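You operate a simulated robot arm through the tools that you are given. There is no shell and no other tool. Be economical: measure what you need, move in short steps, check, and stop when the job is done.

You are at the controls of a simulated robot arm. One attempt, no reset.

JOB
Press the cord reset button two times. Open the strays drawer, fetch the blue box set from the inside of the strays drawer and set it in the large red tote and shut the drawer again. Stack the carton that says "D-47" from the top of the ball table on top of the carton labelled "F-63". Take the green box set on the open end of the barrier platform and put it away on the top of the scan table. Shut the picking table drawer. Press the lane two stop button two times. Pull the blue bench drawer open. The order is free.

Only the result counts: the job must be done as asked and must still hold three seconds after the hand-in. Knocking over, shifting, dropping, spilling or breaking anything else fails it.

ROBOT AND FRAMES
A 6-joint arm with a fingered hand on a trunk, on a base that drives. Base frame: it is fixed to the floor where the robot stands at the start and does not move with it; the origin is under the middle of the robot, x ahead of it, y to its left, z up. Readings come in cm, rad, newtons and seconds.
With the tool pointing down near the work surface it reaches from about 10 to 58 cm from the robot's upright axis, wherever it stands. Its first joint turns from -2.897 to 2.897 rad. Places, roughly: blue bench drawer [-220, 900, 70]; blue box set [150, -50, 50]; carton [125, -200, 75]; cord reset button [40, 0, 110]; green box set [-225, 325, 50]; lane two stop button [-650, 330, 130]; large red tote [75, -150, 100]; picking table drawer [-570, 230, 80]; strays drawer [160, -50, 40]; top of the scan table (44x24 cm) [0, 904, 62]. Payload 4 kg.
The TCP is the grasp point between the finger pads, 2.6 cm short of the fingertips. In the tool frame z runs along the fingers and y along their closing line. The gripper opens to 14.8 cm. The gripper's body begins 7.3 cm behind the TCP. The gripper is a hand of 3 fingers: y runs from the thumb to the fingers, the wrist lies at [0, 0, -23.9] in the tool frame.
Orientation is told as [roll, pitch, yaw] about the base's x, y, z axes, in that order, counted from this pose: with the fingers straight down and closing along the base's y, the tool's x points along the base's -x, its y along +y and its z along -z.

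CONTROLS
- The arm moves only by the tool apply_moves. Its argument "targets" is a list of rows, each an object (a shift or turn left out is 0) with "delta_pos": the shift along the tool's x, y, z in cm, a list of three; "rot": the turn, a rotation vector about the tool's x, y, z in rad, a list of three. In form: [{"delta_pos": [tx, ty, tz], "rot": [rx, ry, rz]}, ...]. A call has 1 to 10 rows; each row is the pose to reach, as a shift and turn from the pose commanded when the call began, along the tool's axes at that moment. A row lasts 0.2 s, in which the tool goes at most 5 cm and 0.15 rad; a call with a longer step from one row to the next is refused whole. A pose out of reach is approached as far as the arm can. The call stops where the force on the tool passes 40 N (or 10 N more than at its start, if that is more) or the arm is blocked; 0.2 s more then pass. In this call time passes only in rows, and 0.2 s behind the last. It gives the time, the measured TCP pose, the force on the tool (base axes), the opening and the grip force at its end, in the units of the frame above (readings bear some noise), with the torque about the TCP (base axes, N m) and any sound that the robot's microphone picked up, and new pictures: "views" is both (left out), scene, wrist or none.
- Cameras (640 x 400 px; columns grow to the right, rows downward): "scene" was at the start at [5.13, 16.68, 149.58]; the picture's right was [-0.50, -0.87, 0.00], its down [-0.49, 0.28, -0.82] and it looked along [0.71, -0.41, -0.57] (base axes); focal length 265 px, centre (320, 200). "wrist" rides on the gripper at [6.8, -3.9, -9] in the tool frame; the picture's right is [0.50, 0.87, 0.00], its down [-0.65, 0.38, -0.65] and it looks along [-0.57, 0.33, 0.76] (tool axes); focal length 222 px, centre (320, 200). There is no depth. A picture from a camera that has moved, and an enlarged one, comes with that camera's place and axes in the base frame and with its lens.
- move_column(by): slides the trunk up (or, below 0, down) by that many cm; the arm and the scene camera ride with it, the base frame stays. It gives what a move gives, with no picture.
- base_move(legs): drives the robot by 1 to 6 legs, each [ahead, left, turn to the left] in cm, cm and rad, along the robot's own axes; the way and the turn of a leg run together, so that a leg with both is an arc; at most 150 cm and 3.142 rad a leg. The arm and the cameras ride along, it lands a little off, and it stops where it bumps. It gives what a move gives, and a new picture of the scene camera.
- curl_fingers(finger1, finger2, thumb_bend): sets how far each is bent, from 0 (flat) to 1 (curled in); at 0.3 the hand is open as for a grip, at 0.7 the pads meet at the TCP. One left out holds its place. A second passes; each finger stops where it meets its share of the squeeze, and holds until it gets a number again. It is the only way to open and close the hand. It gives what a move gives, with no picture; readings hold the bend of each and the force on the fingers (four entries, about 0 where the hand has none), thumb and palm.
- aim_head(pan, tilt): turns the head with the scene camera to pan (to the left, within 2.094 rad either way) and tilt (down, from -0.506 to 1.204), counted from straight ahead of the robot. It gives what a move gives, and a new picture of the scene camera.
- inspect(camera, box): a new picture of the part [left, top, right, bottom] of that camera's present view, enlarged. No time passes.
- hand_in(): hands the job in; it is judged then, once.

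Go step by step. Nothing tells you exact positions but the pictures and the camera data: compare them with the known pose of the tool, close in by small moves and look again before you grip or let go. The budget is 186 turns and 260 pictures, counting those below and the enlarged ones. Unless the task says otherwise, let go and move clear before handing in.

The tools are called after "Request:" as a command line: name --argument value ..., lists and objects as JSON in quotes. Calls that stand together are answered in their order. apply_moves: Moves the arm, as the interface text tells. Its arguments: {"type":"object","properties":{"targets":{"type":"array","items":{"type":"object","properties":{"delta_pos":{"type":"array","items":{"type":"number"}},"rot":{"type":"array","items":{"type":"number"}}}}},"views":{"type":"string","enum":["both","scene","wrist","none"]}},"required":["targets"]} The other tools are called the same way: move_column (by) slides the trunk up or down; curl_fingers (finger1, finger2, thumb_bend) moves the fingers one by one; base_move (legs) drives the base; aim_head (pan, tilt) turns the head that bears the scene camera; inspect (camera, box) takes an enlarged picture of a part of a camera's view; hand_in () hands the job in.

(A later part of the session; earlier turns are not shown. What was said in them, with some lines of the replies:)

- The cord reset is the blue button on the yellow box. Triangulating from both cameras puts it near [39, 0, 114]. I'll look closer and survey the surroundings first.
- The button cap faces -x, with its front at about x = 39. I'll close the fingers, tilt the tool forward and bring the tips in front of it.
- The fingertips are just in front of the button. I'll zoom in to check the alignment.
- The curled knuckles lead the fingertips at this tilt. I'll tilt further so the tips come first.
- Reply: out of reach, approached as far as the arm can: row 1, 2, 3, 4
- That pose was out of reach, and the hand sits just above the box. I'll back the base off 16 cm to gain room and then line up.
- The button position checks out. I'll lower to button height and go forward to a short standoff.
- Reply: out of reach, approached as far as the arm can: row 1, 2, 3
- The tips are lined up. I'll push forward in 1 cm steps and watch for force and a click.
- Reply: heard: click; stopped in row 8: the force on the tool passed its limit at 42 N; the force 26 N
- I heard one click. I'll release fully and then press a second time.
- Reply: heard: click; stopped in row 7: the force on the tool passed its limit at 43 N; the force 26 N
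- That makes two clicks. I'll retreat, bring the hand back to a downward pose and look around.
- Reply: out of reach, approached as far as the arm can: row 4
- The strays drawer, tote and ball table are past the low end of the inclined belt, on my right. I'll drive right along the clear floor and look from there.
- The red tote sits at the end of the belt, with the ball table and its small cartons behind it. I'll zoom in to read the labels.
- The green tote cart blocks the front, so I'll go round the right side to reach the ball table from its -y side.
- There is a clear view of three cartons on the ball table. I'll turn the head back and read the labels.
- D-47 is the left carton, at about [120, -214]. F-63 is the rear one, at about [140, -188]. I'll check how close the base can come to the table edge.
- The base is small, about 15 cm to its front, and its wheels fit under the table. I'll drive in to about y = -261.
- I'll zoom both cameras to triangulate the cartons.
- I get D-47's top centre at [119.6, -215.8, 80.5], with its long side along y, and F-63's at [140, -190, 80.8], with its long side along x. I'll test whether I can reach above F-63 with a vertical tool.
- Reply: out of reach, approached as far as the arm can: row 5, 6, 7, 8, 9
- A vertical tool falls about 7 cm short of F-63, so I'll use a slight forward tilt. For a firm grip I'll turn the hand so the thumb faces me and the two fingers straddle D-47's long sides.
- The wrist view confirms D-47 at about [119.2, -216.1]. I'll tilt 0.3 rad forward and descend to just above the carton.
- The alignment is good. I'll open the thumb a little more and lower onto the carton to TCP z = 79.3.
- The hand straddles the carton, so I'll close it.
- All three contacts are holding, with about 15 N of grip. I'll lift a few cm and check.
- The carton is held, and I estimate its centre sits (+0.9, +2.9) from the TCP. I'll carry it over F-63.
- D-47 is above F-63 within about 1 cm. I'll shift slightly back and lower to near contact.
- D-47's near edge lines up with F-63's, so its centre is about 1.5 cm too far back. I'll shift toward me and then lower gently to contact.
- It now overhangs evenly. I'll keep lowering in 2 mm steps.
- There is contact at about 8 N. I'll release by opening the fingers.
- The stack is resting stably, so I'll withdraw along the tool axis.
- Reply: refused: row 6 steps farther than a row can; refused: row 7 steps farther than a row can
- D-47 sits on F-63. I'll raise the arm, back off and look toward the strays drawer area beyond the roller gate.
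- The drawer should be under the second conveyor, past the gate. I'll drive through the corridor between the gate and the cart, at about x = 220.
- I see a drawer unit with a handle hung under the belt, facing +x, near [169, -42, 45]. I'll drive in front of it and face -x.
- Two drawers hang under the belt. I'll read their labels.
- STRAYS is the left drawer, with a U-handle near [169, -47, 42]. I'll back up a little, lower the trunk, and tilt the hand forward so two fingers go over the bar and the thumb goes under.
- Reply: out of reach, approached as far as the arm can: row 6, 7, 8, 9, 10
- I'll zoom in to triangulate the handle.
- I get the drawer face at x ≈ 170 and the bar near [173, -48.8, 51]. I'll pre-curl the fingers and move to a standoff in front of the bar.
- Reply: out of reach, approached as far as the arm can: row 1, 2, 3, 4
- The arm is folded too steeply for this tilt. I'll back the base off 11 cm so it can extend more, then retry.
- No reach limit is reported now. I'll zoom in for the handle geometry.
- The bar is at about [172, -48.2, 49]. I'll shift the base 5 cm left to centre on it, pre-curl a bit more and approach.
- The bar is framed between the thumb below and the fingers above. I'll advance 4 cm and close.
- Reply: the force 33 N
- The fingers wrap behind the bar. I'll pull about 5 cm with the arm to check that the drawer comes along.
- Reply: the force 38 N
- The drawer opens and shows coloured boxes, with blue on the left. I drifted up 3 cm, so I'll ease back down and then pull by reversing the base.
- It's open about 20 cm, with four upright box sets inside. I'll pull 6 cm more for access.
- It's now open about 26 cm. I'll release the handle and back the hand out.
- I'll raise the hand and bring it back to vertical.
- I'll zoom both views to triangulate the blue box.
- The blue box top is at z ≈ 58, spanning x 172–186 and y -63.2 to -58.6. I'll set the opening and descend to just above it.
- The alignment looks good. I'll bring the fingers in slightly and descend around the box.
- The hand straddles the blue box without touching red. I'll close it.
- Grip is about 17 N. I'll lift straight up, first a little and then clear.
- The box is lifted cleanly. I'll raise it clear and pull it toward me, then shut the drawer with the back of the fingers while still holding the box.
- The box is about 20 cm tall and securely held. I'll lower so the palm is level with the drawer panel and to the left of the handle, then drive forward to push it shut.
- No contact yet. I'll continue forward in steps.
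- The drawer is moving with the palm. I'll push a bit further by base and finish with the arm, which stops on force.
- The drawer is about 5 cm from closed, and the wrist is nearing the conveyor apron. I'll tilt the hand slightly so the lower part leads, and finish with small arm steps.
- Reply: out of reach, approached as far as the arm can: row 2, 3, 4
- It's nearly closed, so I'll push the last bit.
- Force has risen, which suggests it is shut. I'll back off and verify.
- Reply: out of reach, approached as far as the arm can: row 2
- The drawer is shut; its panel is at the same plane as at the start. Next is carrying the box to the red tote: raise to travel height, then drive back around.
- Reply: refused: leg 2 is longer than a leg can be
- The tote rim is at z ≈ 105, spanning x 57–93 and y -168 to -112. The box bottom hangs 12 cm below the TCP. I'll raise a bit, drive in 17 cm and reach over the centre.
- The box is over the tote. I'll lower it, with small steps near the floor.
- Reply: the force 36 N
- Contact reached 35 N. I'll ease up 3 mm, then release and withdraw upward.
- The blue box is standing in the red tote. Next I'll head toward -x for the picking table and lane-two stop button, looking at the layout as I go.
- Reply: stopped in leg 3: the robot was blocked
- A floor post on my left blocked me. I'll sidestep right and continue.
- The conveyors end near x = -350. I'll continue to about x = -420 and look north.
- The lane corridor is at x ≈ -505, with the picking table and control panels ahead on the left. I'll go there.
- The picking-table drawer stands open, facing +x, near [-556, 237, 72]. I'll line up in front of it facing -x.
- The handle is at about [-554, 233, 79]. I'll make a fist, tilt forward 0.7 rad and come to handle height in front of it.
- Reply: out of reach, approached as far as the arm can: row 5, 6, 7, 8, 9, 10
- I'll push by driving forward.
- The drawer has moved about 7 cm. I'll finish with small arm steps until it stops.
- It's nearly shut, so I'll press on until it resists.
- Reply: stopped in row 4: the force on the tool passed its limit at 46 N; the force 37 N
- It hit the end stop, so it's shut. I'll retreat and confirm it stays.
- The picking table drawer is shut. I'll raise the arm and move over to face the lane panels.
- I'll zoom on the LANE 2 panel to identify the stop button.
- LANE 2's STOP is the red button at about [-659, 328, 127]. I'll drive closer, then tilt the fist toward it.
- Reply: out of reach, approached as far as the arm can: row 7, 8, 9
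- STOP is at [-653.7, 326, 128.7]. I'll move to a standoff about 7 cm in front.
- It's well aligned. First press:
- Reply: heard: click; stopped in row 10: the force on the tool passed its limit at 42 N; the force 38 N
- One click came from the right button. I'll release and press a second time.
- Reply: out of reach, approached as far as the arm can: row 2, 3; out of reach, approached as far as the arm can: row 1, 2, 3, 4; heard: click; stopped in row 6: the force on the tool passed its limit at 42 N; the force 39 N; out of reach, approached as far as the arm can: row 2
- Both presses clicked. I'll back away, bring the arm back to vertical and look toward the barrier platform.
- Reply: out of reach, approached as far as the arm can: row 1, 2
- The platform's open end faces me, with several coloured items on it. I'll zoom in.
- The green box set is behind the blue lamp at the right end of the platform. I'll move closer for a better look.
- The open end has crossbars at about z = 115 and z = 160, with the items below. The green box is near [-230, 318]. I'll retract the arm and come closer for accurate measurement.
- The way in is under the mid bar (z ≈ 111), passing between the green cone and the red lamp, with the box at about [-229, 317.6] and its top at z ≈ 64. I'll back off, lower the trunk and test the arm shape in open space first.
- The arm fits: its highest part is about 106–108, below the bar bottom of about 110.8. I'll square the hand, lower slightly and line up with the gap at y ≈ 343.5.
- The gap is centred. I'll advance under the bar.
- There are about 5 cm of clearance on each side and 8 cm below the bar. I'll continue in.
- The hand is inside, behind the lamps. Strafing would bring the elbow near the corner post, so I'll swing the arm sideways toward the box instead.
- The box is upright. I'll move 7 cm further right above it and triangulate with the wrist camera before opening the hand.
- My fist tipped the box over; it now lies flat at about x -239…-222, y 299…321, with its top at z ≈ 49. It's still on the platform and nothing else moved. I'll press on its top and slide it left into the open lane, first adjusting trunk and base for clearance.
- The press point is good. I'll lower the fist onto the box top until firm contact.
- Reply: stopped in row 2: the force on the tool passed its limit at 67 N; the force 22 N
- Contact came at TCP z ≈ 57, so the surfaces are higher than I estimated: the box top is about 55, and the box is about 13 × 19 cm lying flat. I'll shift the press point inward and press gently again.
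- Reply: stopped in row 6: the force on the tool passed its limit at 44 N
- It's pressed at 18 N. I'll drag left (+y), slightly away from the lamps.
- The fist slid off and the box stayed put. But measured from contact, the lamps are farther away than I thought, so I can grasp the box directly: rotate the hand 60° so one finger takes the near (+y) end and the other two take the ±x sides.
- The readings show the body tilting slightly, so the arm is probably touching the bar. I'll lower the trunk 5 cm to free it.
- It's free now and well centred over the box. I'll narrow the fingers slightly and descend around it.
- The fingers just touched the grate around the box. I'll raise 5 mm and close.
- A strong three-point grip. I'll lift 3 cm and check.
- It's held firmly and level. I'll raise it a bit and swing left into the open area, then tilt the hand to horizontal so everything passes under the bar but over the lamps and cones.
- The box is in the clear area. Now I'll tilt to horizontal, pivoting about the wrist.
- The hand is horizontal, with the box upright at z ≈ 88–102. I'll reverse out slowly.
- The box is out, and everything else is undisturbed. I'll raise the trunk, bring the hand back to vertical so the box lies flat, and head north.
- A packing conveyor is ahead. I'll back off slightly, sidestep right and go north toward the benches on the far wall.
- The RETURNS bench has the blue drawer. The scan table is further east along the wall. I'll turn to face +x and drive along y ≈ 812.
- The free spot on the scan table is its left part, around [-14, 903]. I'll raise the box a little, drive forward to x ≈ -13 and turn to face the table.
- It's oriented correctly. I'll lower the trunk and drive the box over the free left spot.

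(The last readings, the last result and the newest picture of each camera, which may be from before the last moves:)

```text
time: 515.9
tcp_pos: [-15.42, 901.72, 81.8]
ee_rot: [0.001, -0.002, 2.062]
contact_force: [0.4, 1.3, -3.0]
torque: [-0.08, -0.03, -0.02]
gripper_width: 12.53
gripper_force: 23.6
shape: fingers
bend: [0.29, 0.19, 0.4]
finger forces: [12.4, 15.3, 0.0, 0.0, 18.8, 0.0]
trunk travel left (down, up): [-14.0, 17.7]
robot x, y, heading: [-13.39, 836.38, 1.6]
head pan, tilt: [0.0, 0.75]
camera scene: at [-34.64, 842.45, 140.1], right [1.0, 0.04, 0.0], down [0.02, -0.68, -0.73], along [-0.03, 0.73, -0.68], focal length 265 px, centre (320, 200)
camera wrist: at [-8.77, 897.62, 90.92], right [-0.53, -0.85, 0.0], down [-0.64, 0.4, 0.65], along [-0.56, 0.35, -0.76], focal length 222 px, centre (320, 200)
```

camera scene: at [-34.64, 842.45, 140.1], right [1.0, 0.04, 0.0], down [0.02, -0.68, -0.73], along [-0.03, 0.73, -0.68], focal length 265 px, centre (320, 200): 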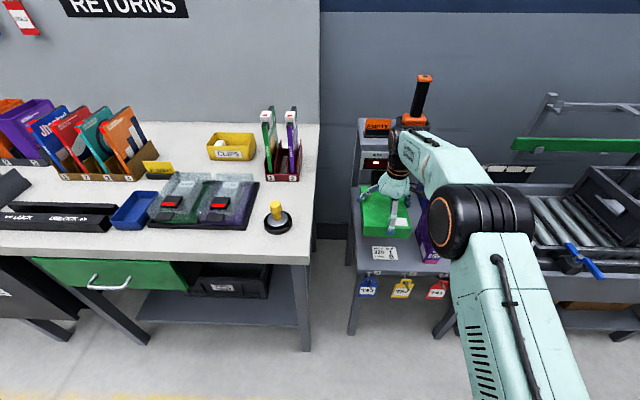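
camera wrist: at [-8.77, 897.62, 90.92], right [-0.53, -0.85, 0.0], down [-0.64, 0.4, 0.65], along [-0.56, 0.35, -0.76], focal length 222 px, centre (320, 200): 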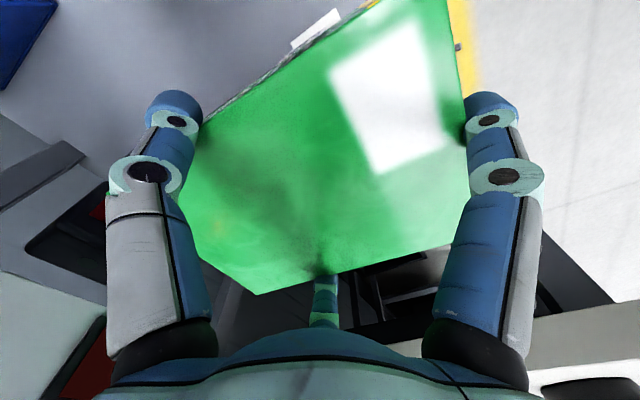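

Request:
inspect --camera "scene" --box '[340, 90, 460, 290]'

```text
2.00 times, centred on (400, 190) of scene
camera zoom: at [-34.64, 842.45, 140.1], right [1.0, 0.04, 0.0], down [0.02, -0.68, -0.73], along [-0.03, 0.73, -0.68], focal length 529 px, centre (160, 220)
```

zoom: 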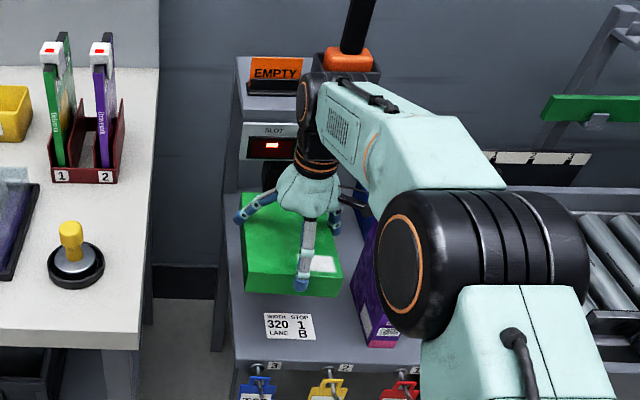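

Request:
apply_moves --targets '[{"delta_pos": [0, 0, 4]}, {"delta_pos": [0, 0, 8]}, {"delta_pos": [0, 0, 11]}]' --views "none"

Request:
inspect --camera "scene" --box '[340, 120, 460, 290]'

```text
time: 516.7
tcp_pos: [-15.08, 901.71, 70.88]
ee_rot: [-0.001, 0.001, 2.063]
contact_force: [-0.3, 0.4, -3.8]
torque: [-0.06, -0.04, 0.04]
gripper_width: 12.49
gripper_force: 23.0
shape: fingers
bend: [0.29, 0.19, 0.4]
finger forces: [12.4, 15.3, 0.0, 0.0, 18.8, 0.0]
trunk travel left (down, up): [-14.0, 17.7]
robot x, y, heading: [-13.1, 836.48, 1.605]
head pan, tilt: [0.0, 0.75]
```

```text
2.35 times, centred on (400, 205) of scene
camera zoom: at [-34.63, 842.44, 140.1], right [1.0, 0.04, 0.0], down [0.02, -0.68, -0.73], along [-0.03, 0.73, -0.68], focal length 622 px, centre (132, 188)
```

zoom: 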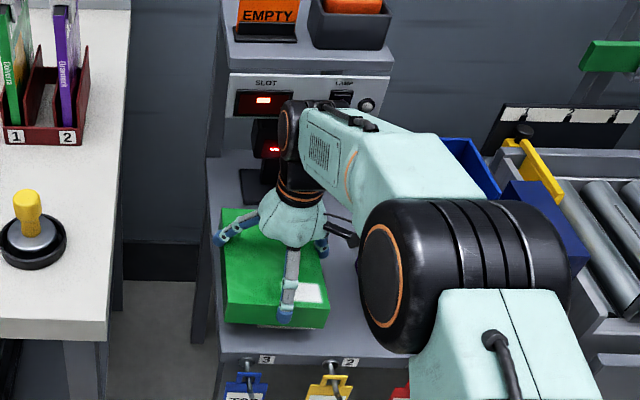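

Request:
apply_moves --targets '[{"delta_pos": [0, 0, 1]}, {"delta_pos": [0, 0, 2]}, {"delta_pos": [0, 0, 2.8]}, {"delta_pos": [0, 0, 3.6]}]' --views "none"

Request:
apply_moves --targets '[{"delta_pos": [0, 0, 0.4]}, {"delta_pos": [0, 0, 0.8]}]' --views "none"

```text
time: 517.7
tcp_pos: [-15.17, 901.61, 67.48]
ee_rot: [-0.003, -0.003, 2.063]
contact_force: [-1.2, -2.1, 4.8]
torque: [0.44, -0.56, -0.05]
gripper_width: 12.51
gripper_force: 25.0
shape: fingers
bend: [0.29, 0.19, 0.4]
finger forces: [12.9, 15.9, 0.1, 0.0, 20.5, 0.0]
trunk travel left (down, up): [-14.0, 17.7]
robot x, y, heading: [-13.3, 836.57, 1.607]
head pan, tilt: [0.0, 0.75]
```

```text
time: 518.3
tcp_pos: [-15.23, 901.77, 67.07]
ee_rot: [-0.004, -0.009, 2.063]
contact_force: [1.7, -4.2, 39.6]
torque: [0.32, -0.55, -0.13]
gripper_width: 12.43
gripper_force: 25.7
shape: fingers
bend: [0.28, 0.17, 0.41]
finger forces: [12.4, 16.6, 0.0, 0.0, 22.7, 0.1]
trunk travel left (down, up): [-14.0, 17.7]
robot x, y, heading: [-13.41, 836.78, 1.606]
head pan, tilt: [0.0, 0.75]
```

It's on the table. I'll ease up slightly and release.

Request:
apply_moves --targets '[{"delta_pos": [0, 0, -0.35]}]' --views "none"

Request:
curl_fingers --finger1 0.2 --finger2 0.1 --thumb_bend 0.3

Request:
curl_fingers --finger1 0.15 --finger2 0.08 --thumb_bend 0.24

Request:
apply_moves --targets '[{"delta_pos": [0, 0, -2]}, {"delta_pos": [0, 0, -5]}, {"delta_pos": [0, 0, -9]}, {"delta_pos": [0, 0, -13.5]}, {"delta_pos": [0, 0, -18]}, {"delta_pos": [0, 0, -22.5]}, {"delta_pos": [0, 0, -27]}, {"delta_pos": [0, 0, -31]}]' --views "both"

```text
time: 518.7
tcp_pos: [-15.28, 901.65, 66.99]
ee_rot: [-0.003, -0.003, 2.061]
contact_force: [2.3, 1.8, 29.6]
torque: [0.59, -0.35, -0.04]
gripper_width: 12.38
gripper_force: 24.6
shape: fingers
bend: [0.29, 0.17, 0.41]
finger forces: [10.9, 16.0, 0.0, 0.1, 22.5, 0.1]
trunk travel left (down, up): [-14.0, 17.7]
robot x, y, heading: [-13.55, 836.37, 1.606]
head pan, tilt: [0.0, 0.75]
```

```text
time: 519.7
tcp_pos: [-15.17, 901.56, 66.89]
ee_rot: [0.0, 0.001, 2.063]
contact_force: [-0.4, -0.2, 0.2]
torque: [0.01, 0.01, 0.0]
gripper_width: 13.72
gripper_force: 0.1
shape: fingers
bend: [0.2, 0.1, 0.3]
finger forces: [0.1, 0.1, 0.0, 0.1, 0.1, 0.0]
trunk travel left (down, up): [-14.0, 17.7]
robot x, y, heading: [-13.37, 836.28, 1.6]
head pan, tilt: [0.0, 0.75]
```

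```text
time: 520.7
tcp_pos: [-15.28, 901.77, 66.8]
ee_rot: [-0.001, -0.001, 2.063]
contact_force: [0.6, 0.1, -0.5]
torque: [-0.01, 0.02, 0.01]
gripper_width: 14.75
gripper_force: 0.1
shape: fingers
bend: [0.15, 0.08, 0.24]
finger forces: [0.0, 0.0, 0.1, 0.1, 0.0, 0.1]
trunk travel left (down, up): [-14.0, 17.7]
robot x, y, heading: [-13.79, 835.99, 1.604]
head pan, tilt: [0.0, 0.75]
```

```text
time: 522.5
tcp_pos: [-15.15, 901.32, 97.84]
ee_rot: [0.002, -0.001, 2.063]
contact_force: [0.5, 0.1, 0.8]
torque: [0.02, 0.04, 0.0]
gripper_width: 14.8
gripper_force: 0.1
shape: fingers
bend: [0.15, 0.08, 0.24]
finger forces: [0.0, 0.1, 0.0, 0.0, 0.0, 0.0]
out of reach, approached as far as the arm can: row 8
trunk travel left (down, up): [-14.0, 17.7]
robot x, y, heading: [-13.29, 836.66, 1.602]
head pan, tilt: [0.0, 0.75]
camera scene: at [-34.63, 842.35, 140.11], right [1.0, 0.04, 0.0], down [0.02, -0.68, -0.73], along [-0.03, 0.73, -0.68], focal length 265 px, centre (320, 200)
camera wrist: at [-8.6, 897.29, 107.11], right [-0.53, -0.85, 0.0], down [-0.64, 0.4, 0.65], along [-0.56, 0.34, -0.76], focal length 222 px, centre (320, 200)
```

scene: 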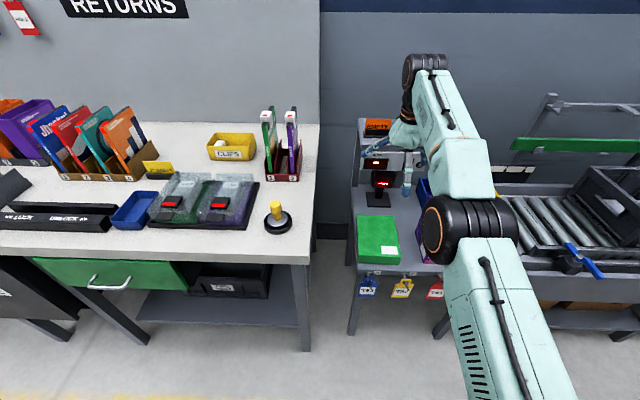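
wrist: 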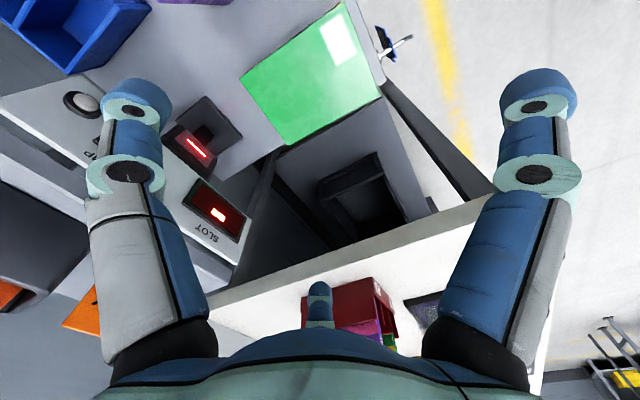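

The green box sits flat on the scan table. I'll check its margins, then go to the blue bench drawer.

Request:
inspect --camera "scene" --box '[340, 150, 460, 300]'

Request:
base_move --legs '[[-28, 0, -0.03]]'

```text
2.67 times, centred on (400, 225) of scene
camera zoom: at [-34.63, 842.35, 140.11], right [1.0, 0.04, 0.0], down [0.02, -0.68, -0.73], along [-0.03, 0.73, -0.68], focal length 706 px, centre (107, 133)
```

zoom: 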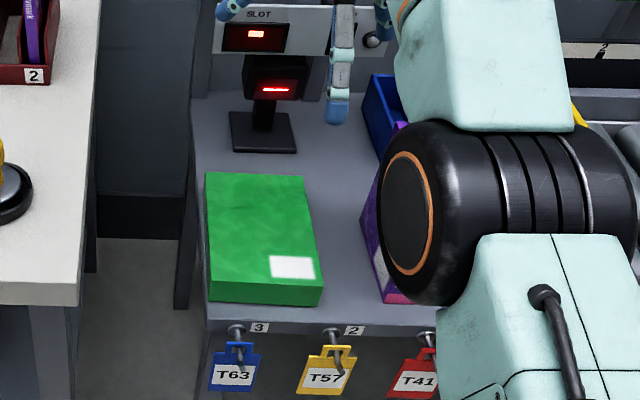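

```text
time: 524.5
tcp_pos: [-12.32, 873.52, 98.09]
ee_rot: [-0.001, -0.002, 2.03]
contact_force: [-0.3, 0.1, 0.4]
torque: [0.03, 0.0, 0.0]
gripper_width: 14.81
gripper_force: 0.0
shape: fingers
bend: [0.15, 0.08, 0.24]
finger forces: [0.0, 0.0, 0.0, 0.1, 0.1, 0.0]
trunk travel left (down, up): [-14.0, 17.7]
robot x, y, heading: [-12.87, 808.66, 1.572]
head pan, tilt: [0.0, 0.75]
camera scene: at [-33.9, 815.18, 140.11], right [1.0, 0.0, 0.0], down [0.0, -0.68, -0.73], along [0.0, 0.73, -0.68], focal length 265 px, centre (320, 200)
```

scene: 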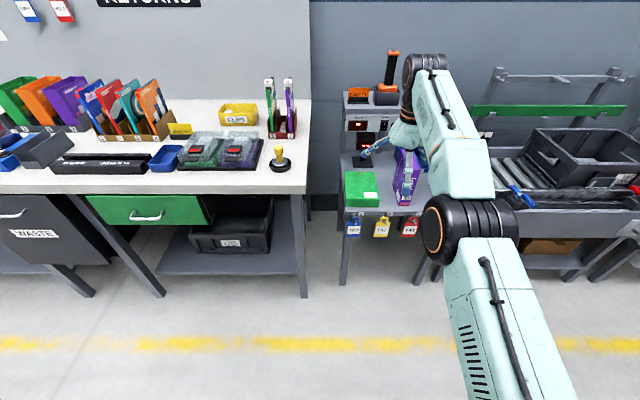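

The green box is fully on the table. Next I'll retract the arm, rotate the hand for the handle grip, and move to the blue drawer.

Request:
apply_moves --targets '[{"delta_pos": [3.7, 1.85, 0], "rot": [0, 0, 0.15]}, {"delta_pos": [7.4, 3.7, 0], "rot": [0, 0, 0.3]}, {"delta_pos": [11.2, 5.5, 0], "rot": [0, 0, 0.45]}, {"delta_pos": [14.9, 7.4, 0], "rot": [0, 0, 0.6]}, {"delta_pos": [18.6, 9.2, 0], "rot": [0, 0, 0.75]}, {"delta_pos": [22.4, 11.1, 0], "rot": [0, 0, 0.9]}, {"delta_pos": [22.4, 11.1, 0], "rot": [0, 0, 1.05]}, {"delta_pos": [22.4, 11.1, 0], "rot": [0, 0, 1.2]}, {"delta_pos": [22.4, 11.1, 0], "rot": [0, 0, 1.35]}, {"delta_pos": [22.4, 11.1, 0], "rot": [0, 0, 1.5]}]' --views "none"

Request:
apply_moves --targets '[{"rot": [0, 0, 0.14]}, {"rot": [0, 0, 0.28]}, {"rot": [0, 0, 0.42]}, {"rot": [0, 0, 0.53]}]' --views "none"

Request:
base_move --legs '[[5, 0, 0], [0, 140, 0], [0, 66, 0]]'

Request:
aim_head --pan -0.1 --tilt 0.7

```text
time: 526.7
tcp_pos: [-12.28, 848.52, 97.9]
ee_rot: [0.002, 0.0, 0.526]
contact_force: [-0.4, 0.1, 0.4]
torque: [-0.02, -0.01, 0.03]
gripper_width: 14.8
gripper_force: 0.0
shape: fingers
bend: [0.15, 0.08, 0.24]
finger forces: [0.0, 0.0, 0.0, 0.0, 0.1, 0.1]
trunk travel left (down, up): [-14.0, 17.7]
robot x, y, heading: [-12.98, 808.39, 1.572]
head pan, tilt: [0.0, 0.75]
```

```text
time: 527.7
tcp_pos: [-12.42, 848.63, 97.92]
ee_rot: [0.001, 0.0, -0.001]
contact_force: [-0.1, -0.3, 0.4]
torque: [-0.01, -0.01, 0.0]
gripper_width: 14.8
gripper_force: 0.0
shape: fingers
bend: [0.15, 0.08, 0.24]
finger forces: [0.0, 0.0, 0.1, 0.0, 0.1, 0.0]
trunk travel left (down, up): [-14.0, 17.7]
robot x, y, heading: [-12.85, 808.45, 1.576]
head pan, tilt: [0.0, 0.75]
```

```text
time: 546.4
tcp_pos: [-217.41, 853.67, 97.84]
ee_rot: [0.001, 0.001, -0.009]
contact_force: [-0.8, 0.0, -0.5]
torque: [0.01, -0.02, 0.02]
gripper_width: 14.82
gripper_force: 0.2
shape: fingers
bend: [0.15, 0.08, 0.24]
finger forces: [0.0, 0.0, 0.0, 0.0, 0.1, 0.0]
trunk travel left (down, up): [-14.0, 17.7]
robot x, y, heading: [-217.61, 813.55, 1.563]
head pan, tilt: [0.0, 0.75]
camera scene: at [-239.12, 820.46, 140.1], right [1.0, -0.01, 0.0], down [0.0, -0.68, -0.73], along [0.0, 0.73, -0.68], focal length 265 px, centre (320, 200)
```

scene: 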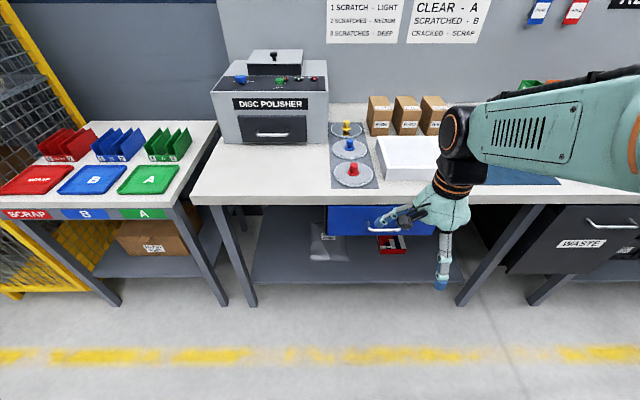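

```text
time: 547.1
tcp_pos: [-217.45, 853.6, 97.84]
ee_rot: [0.002, 0.001, -0.009]
contact_force: [0.3, -0.1, -0.7]
torque: [-0.01, -0.02, -0.01]
gripper_width: 14.8
gripper_force: 0.0
shape: fingers
bend: [0.15, 0.08, 0.24]
finger forces: [0.0, 0.1, 0.0, 0.0, 0.1, 0.1]
trunk travel left (down, up): [-14.0, 17.7]
robot x, y, heading: [-217.96, 813.76, 1.563]
head pan, tilt: [-0.099, 0.7]
camera scene: at [-238.27, 820.62, 140.53], right [0.99, -0.11, 0.0], down [-0.07, -0.64, -0.76], along [0.08, 0.76, -0.64], focal length 265 px, centre (320, 200)
```

scene: 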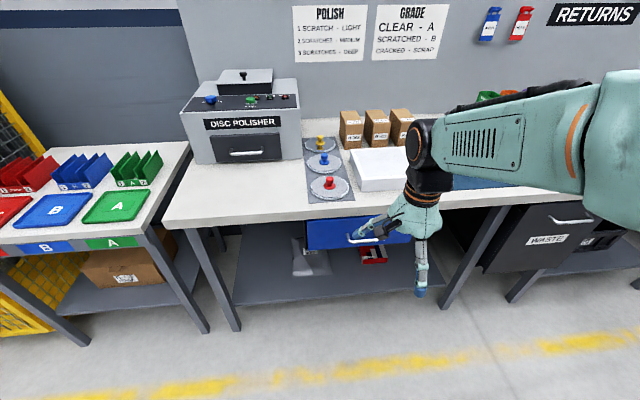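

The blue drawer's handle is near [-214, 887, 63]. I'll pre-curl the fingers and tilt forward toward it, as with the first drawer.

Request:
curl_fingers --finger1 0.5 --finger2 0.5 --thumb_bend 0.43

Request:
apply_moves --targets '[{"delta_pos": [-0.3, 1.5, 3.5], "rot": [-0.13, 0, 0]}, {"delta_pos": [-0.6, 3, 7], "rot": [-0.26, 0, 0]}, {"delta_pos": [-0.9, 4.5, 10.5], "rot": [-0.39, 0, 0]}, {"delta_pos": [-1.2, 6, 14], "rot": [-0.52, 0, 0]}, {"delta_pos": [-1.6, 8, 17.5], "rot": [-0.65, 0, 0]}, {"delta_pos": [-2, 10, 21], "rot": [-0.78, 0, 0]}, {"delta_pos": [-2.4, 12, 24.5], "rot": [-0.91, 0, 0]}, {"delta_pos": [-2.8, 14, 28], "rot": [-1.04, 0, 0]}, {"delta_pos": [-3.2, 17, 31], "rot": [-1.17, 0, 0]}]'

Request:
inspect --camera "scene" --box '[280, 180, 440, 300]'

```text
time: 548.1
tcp_pos: [-217.36, 853.61, 97.84]
ee_rot: [0.001, 0.0, -0.009]
contact_force: [0.4, 0.6, 0.0]
torque: [0.0, 0.01, -0.01]
gripper_width: 7.46
gripper_force: 0.2
shape: fingers
bend: [0.5, 0.5, 0.43]
finger forces: [0.1, 0.1, 0.0, 0.1, 0.0, 0.0]
trunk travel left (down, up): [-14.0, 17.7]
robot x, y, heading: [-217.79, 813.54, 1.56]
head pan, tilt: [-0.099, 0.7]
```

```text
time: 550.1
tcp_pos: [-214.22, 870.92, 67.01]
ee_rot: [1.173, 0.0, -0.009]
contact_force: [0.9, -0.4, 0.6]
torque: [-0.02, 0.01, 0.0]
gripper_width: 7.41
gripper_force: 0.1
shape: fingers
bend: [0.5, 0.5, 0.43]
finger forces: [0.1, 0.0, 0.1, 0.0, 0.1, 0.0]
out of reach, approached as far as the arm can: row 4, 5
trunk travel left (down, up): [-14.0, 17.7]
robot x, y, heading: [-218.15, 813.52, 1.565]
head pan, tilt: [-0.099, 0.7]
camera scene: at [-238.26, 820.68, 140.53], right [0.99, -0.11, 0.0], down [-0.07, -0.64, -0.76], along [0.08, 0.76, -0.64], focal length 265 px, centre (320, 200)
camera wrist: at [-221.08, 861.2, 67.04], right [-0.5, 0.34, 0.8], down [0.65, -0.46, 0.6], along [0.57, 0.82, 0.01], focal length 222 px, centre (320, 200)
```

scene: 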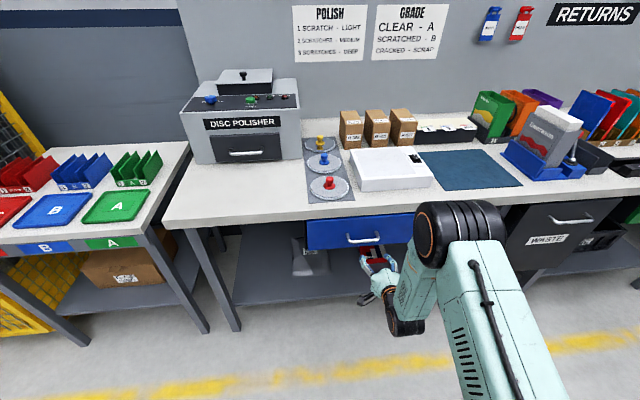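
wrist: 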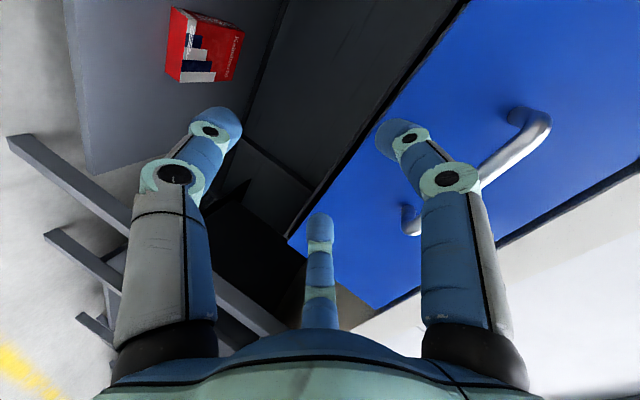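

```text
3.33 times, centred on (360, 240) of scene
camera zoom: at [-238.26, 820.68, 140.53], right [0.99, -0.11, 0.0], down [-0.07, -0.64, -0.76], along [0.08, 0.76, -0.64], focal length 882 px, centre (187, 67)
```

zoom: 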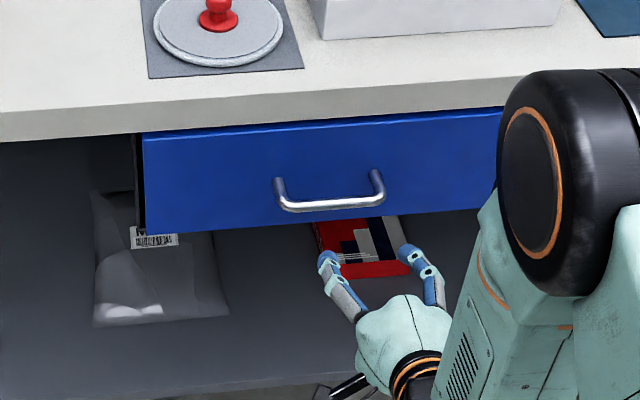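

Triangulated, the bar runs from x -223 to -213 at y ≈ 878, z ≈ 75. I'll raise and line up.

Request:
apply_moves --targets '[{"delta_pos": [1.3, 2.7, -2.5]}, {"delta_pos": [2.6, 5.4, -4.5]}, {"delta_pos": [3.8, 8.26, -5.64]}, {"delta_pos": [3.8, 9.2, -3.3]}, {"delta_pos": [3.8, 10.2, -1.04]}]'

Request:
inspect --camera "scene" --box '[280, 180, 440, 300]'

```text
time: 551.3
tcp_pos: [-217.77, 873.66, 76.79]
ee_rot: [1.171, 0.0, -0.008]
contact_force: [-0.2, -0.3, 0.1]
torque: [0.0, 0.0, 0.01]
gripper_width: 7.4
gripper_force: 0.1
shape: fingers
bend: [0.5, 0.5, 0.43]
finger forces: [0.1, 0.0, 0.1, 0.0, 0.0, 0.1]
trunk travel left (down, up): [-14.0, 17.7]
robot x, y, heading: [-218.05, 813.85, 1.561]
head pan, tilt: [-0.099, 0.7]
camera scene: at [-238.27, 820.63, 140.53], right [0.99, -0.11, 0.0], down [-0.07, -0.64, -0.76], along [0.08, 0.76, -0.64], focal length 265 px, centre (320, 200)
camera wrist: at [-224.73, 863.9, 76.78], right [-0.5, 0.34, 0.8], down [0.65, -0.46, 0.6], along [0.57, 0.82, 0.01], focal length 222 px, centre (320, 200)
```

scene: 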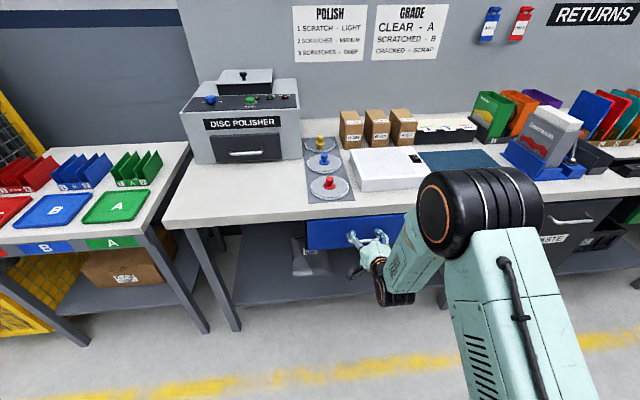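
wrist: 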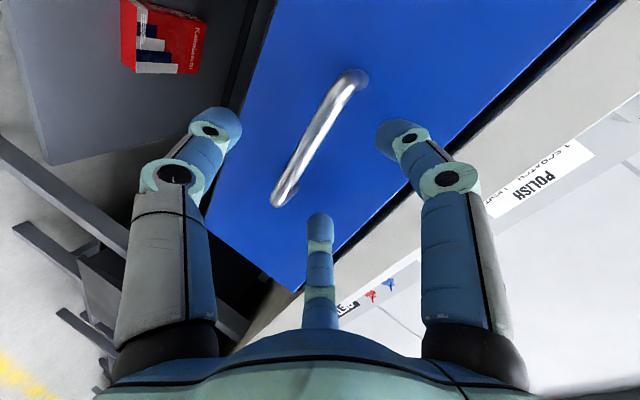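

```text
3.33 times, centred on (360, 240) of scene
camera zoom: at [-238.27, 820.63, 140.53], right [0.99, -0.11, 0.0], down [-0.07, -0.64, -0.76], along [0.08, 0.76, -0.64], focal length 882 px, centre (187, 67)
```

zoom: 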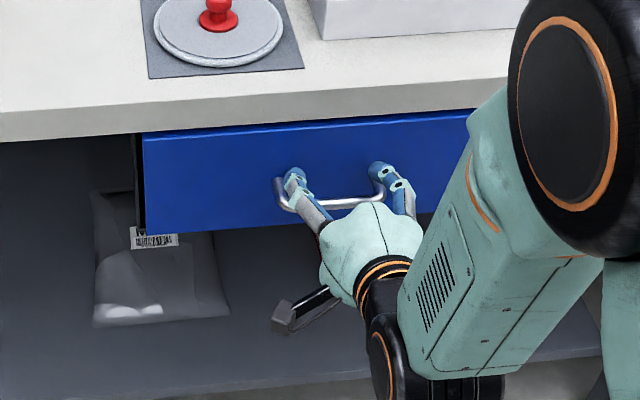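

The bar is framed between thumb and fingers. I'll advance and close.

Request:
apply_moves --targets '[{"delta_pos": [0, -0.2, 1.5]}, {"delta_pos": [0, -0.5, 3]}, {"delta_pos": [0, -0.5, 4.4]}]' --views "none"

Request:
curl_fingers --finger1 0.75 --finger2 0.75 --thumb_bend 0.7

Request:
inspect --camera "wrist" --box '[160, 50, 480, 250]'

```text
time: 552.0
tcp_pos: [-217.69, 876.02, 74.72]
ee_rot: [1.165, 0.001, -0.01]
contact_force: [0.8, -25.1, 5.6]
torque: [0.44, -0.02, 0.04]
gripper_width: 6.99
gripper_force: 11.8
shape: fingers
bend: [0.5, 0.5, 0.43]
finger forces: [13.4, 11.5, 0.1, 0.0, 0.0, 0.0]
trunk travel left (down, up): [-14.0, 17.7]
robot x, y, heading: [-218.28, 813.11, 1.56]
head pan, tilt: [-0.099, 0.7]
stopped in row 3: the force on the tool passed its limit at 47 N (the readings are from after the stop); the commanded pose is now the measured one
```

```text
time: 553.0
tcp_pos: [-217.82, 876.48, 74.67]
ee_rot: [1.166, 0.001, -0.01]
contact_force: [-0.2, 4.2, -0.7]
torque: [0.04, -0.04, 0.03]
gripper_width: 0.0
gripper_force: 0.1
shape: fingers
bend: [0.73, 0.73, 0.69]
finger forces: [0.0, 0.0, 0.1, 0.0, 0.0, 0.0]
trunk travel left (down, up): [-14.0, 17.7]
robot x, y, heading: [-218.12, 813.74, 1.565]
head pan, tilt: [-0.099, 0.7]
```

```text
2.00 times, centred on (320, 150) of wrist
camera zoom: at [-224.79, 866.77, 74.77], right [-0.5, 0.35, 0.8], down [0.65, -0.46, 0.61], along [0.57, 0.82, 0.0], focal length 444 px, centre (320, 300)
```

zoom: 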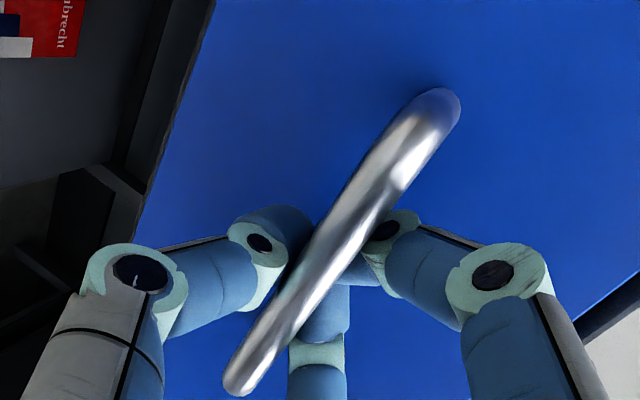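

The fingers wrap behind the bar. I'll pull by reversing.

Request:
base_move --legs '[[-12, 0, 0]]'

Request:
base_move --legs '[[-12, 0, 0]]'

```text
time: 554.3
tcp_pos: [-217.85, 864.38, 74.72]
ee_rot: [1.166, 0.0, -0.009]
contact_force: [-0.4, -0.2, -0.1]
torque: [-0.01, -0.02, -0.01]
gripper_width: 0.0
gripper_force: 0.1
shape: fingers
bend: [0.73, 0.73, 0.69]
finger forces: [0.1, 0.0, 0.0, 0.1, 0.5, 0.0]
trunk travel left (down, up): [-14.0, 17.7]
robot x, y, heading: [-218.31, 801.18, 1.562]
head pan, tilt: [-0.099, 0.7]
camera scene: at [-238.34, 808.49, 140.53], right [0.99, -0.11, 0.0], down [-0.07, -0.64, -0.77], along [0.08, 0.76, -0.64], focal length 265 px, centre (320, 200)
```

scene: 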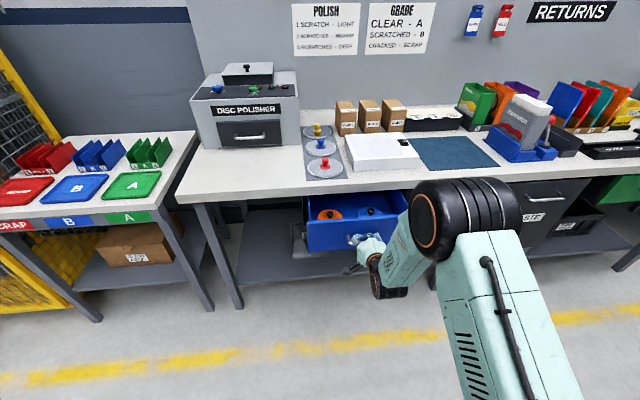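

```text
time: 555.5
tcp_pos: [-218.04, 852.47, 74.73]
ee_rot: [1.165, 0.0, -0.011]
contact_force: [0.2, -0.1, -0.8]
torque: [0.03, -0.01, 0.0]
gripper_width: 0.02
gripper_force: 0.7
shape: fingers
bend: [0.73, 0.73, 0.69]
finger forces: [0.1, 0.0, 0.0, 0.0, 0.8, 0.0]
trunk travel left (down, up): [-14.0, 17.7]
robot x, y, heading: [-218.29, 789.39, 1.566]
head pan, tilt: [-0.099, 0.7]
```

Still coupled with low force, about 24 cm open. I'll pull a bit further while watching the force.

Request:
base_move --legs '[[-4, 0, 0]]'

Request:
inspect --camera "scene" --box '[260, 160, 460, 300]'

```text
time: 556.4
tcp_pos: [-217.96, 848.4, 74.79]
ee_rot: [1.165, -0.001, -0.009]
contact_force: [0.1, 0.2, -1.9]
torque: [0.03, -0.04, -0.03]
gripper_width: 0.03
gripper_force: 0.4
shape: fingers
bend: [0.74, 0.74, 0.69]
finger forces: [0.0, 0.0, 0.1, 0.0, 0.9, 0.1]
trunk travel left (down, up): [-14.0, 17.7]
robot x, y, heading: [-218.14, 785.82, 1.561]
head pan, tilt: [-0.099, 0.7]
```

```text
refused: no pictures are left
```

No pictures are left, so I'll work by force readings. One small arm pull will check whether the drawer is at its stop.

Request:
apply_moves --targets '[{"delta_pos": [0, -0.39, -0.92]}, {"delta_pos": [0, -0.78, -1.84]}, {"delta_pos": [0, -1.17, -2.76]}]' --views "none"

```text
time: 557.2
tcp_pos: [-217.97, 845.66, 74.63]
ee_rot: [1.168, 0.0, -0.01]
contact_force: [0.4, 22.8, -2.3]
torque: [0.07, 0.0, 0.05]
gripper_width: 0.47
gripper_force: 10.9
shape: fingers
bend: [0.72, 0.72, 0.69]
finger forces: [9.9, 10.2, 0.0, 0.0, 2.3, 0.0]
trunk travel left (down, up): [-14.0, 17.7]
robot x, y, heading: [-218.04, 785.8, 1.559]
head pan, tilt: [-0.099, 0.7]
no pictures are left
```

The end stop is reached at 23 N, with the drawer fully out. I'll relax, open the fingers to the insertion width and withdraw along the same path.

Request:
apply_moves --targets '[{"delta_pos": [0, 0.3, 0.7]}]' --views "none"

Request:
curl_fingers --finger1 0.47 --finger2 0.47 --thumb_bend 0.4

Request:
apply_moves --targets '[{"delta_pos": [0, 0, -1.5]}, {"delta_pos": [0, 0, -3]}, {"delta_pos": [0, 0, -5]}]' --views "none"

```text
time: 557.6
tcp_pos: [-217.84, 846.17, 74.59]
ee_rot: [1.165, -0.001, -0.01]
contact_force: [-1.1, 3.1, 4.1]
torque: [0.07, 0.0, 0.02]
gripper_width: 0.22
gripper_force: 7.7
shape: fingers
bend: [0.73, 0.73, 0.69]
finger forces: [6.6, 6.8, 0.1, 0.1, 2.0, 0.0]
trunk travel left (down, up): [-14.0, 17.7]
robot x, y, heading: [-218.09, 785.7, 1.563]
head pan, tilt: [-0.099, 0.7]
no pictures are left
```

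```text
time: 558.6
tcp_pos: [-217.8, 846.18, 74.61]
ee_rot: [1.167, 0.001, -0.01]
contact_force: [-0.2, -0.6, -0.3]
torque: [-0.01, -0.04, 0.04]
gripper_width: 8.25
gripper_force: 0.0
shape: fingers
bend: [0.48, 0.47, 0.4]
finger forces: [1.1, 0.0, 0.1, 0.0, 0.1, 0.0]
trunk travel left (down, up): [-14.0, 17.7]
robot x, y, heading: [-218.26, 785.52, 1.56]
head pan, tilt: [-0.099, 0.7]
```

```text
time: 559.4
tcp_pos: [-217.9, 841.36, 76.65]
ee_rot: [1.165, 0.0, -0.009]
contact_force: [-0.4, -0.8, 0.1]
torque: [-0.01, 0.02, 0.01]
gripper_width: 8.34
gripper_force: 0.0
shape: fingers
bend: [0.47, 0.47, 0.4]
finger forces: [0.0, 0.0, 0.0, 0.1, 0.1, 0.0]
trunk travel left (down, up): [-14.0, 17.7]
robot x, y, heading: [-218.96, 785.46, 1.562]
head pan, tilt: [-0.099, 0.7]
no pictures are left
```

The hand came free with no load. I'll move clear and hand in.

Request:
base_move --legs '[[-15, 0, 0]]'

```text
time: 560.8
tcp_pos: [-217.99, 826.76, 76.68]
ee_rot: [1.166, 0.0, -0.012]
contact_force: [-0.4, -0.6, 0.8]
torque: [0.04, 0.05, -0.01]
gripper_width: 8.36
gripper_force: 0.0
shape: fingers
bend: [0.47, 0.47, 0.4]
finger forces: [0.0, 0.0, 0.0, 0.1, 0.0, 0.0]
trunk travel left (down, up): [-14.0, 17.7]
robot x, y, heading: [-218.58, 770.94, 1.558]
head pan, tilt: [-0.099, 0.7]
```

All parts of the job have been carried out and the hand is empty and clear, so I'm handing in.

Request:
hand_in

```text
The job is handed in.
```

I carried out every part of the job and handed it in. I haven't seen the verdict.

- **Cord reset button:** pressed twice, with a click heard each time.
- **Strays drawer and blue box set:** the box is standing in the large red tote, and the drawer is shut again.
- **Cartons:** D-47 is stacked on F-63 on the ball table.
- **Green box set:** it is lying flat on the free left part of the scan table. I knocked it over on the barrier platform before I gripped it, so it was moved lying on its side. Nothing else on the platform looked disturbed.
- **Picking table drawer:** shut. I pushed it to its end stop and saw that it stayed closed.
- **Lane two stop button:** pressed twice, with a click each time.
- **Blue bench drawer:** pulled out about 30 cm, to its stop. I had run out of pictures by then, so the last few centimetres were judged by force only.

On the way to the picking table, the base bumped a floor post and stopped. While I was reaching into the barrier platform, the arm briefly touched what was probably its crossbar. I saw no sign that either one moved.
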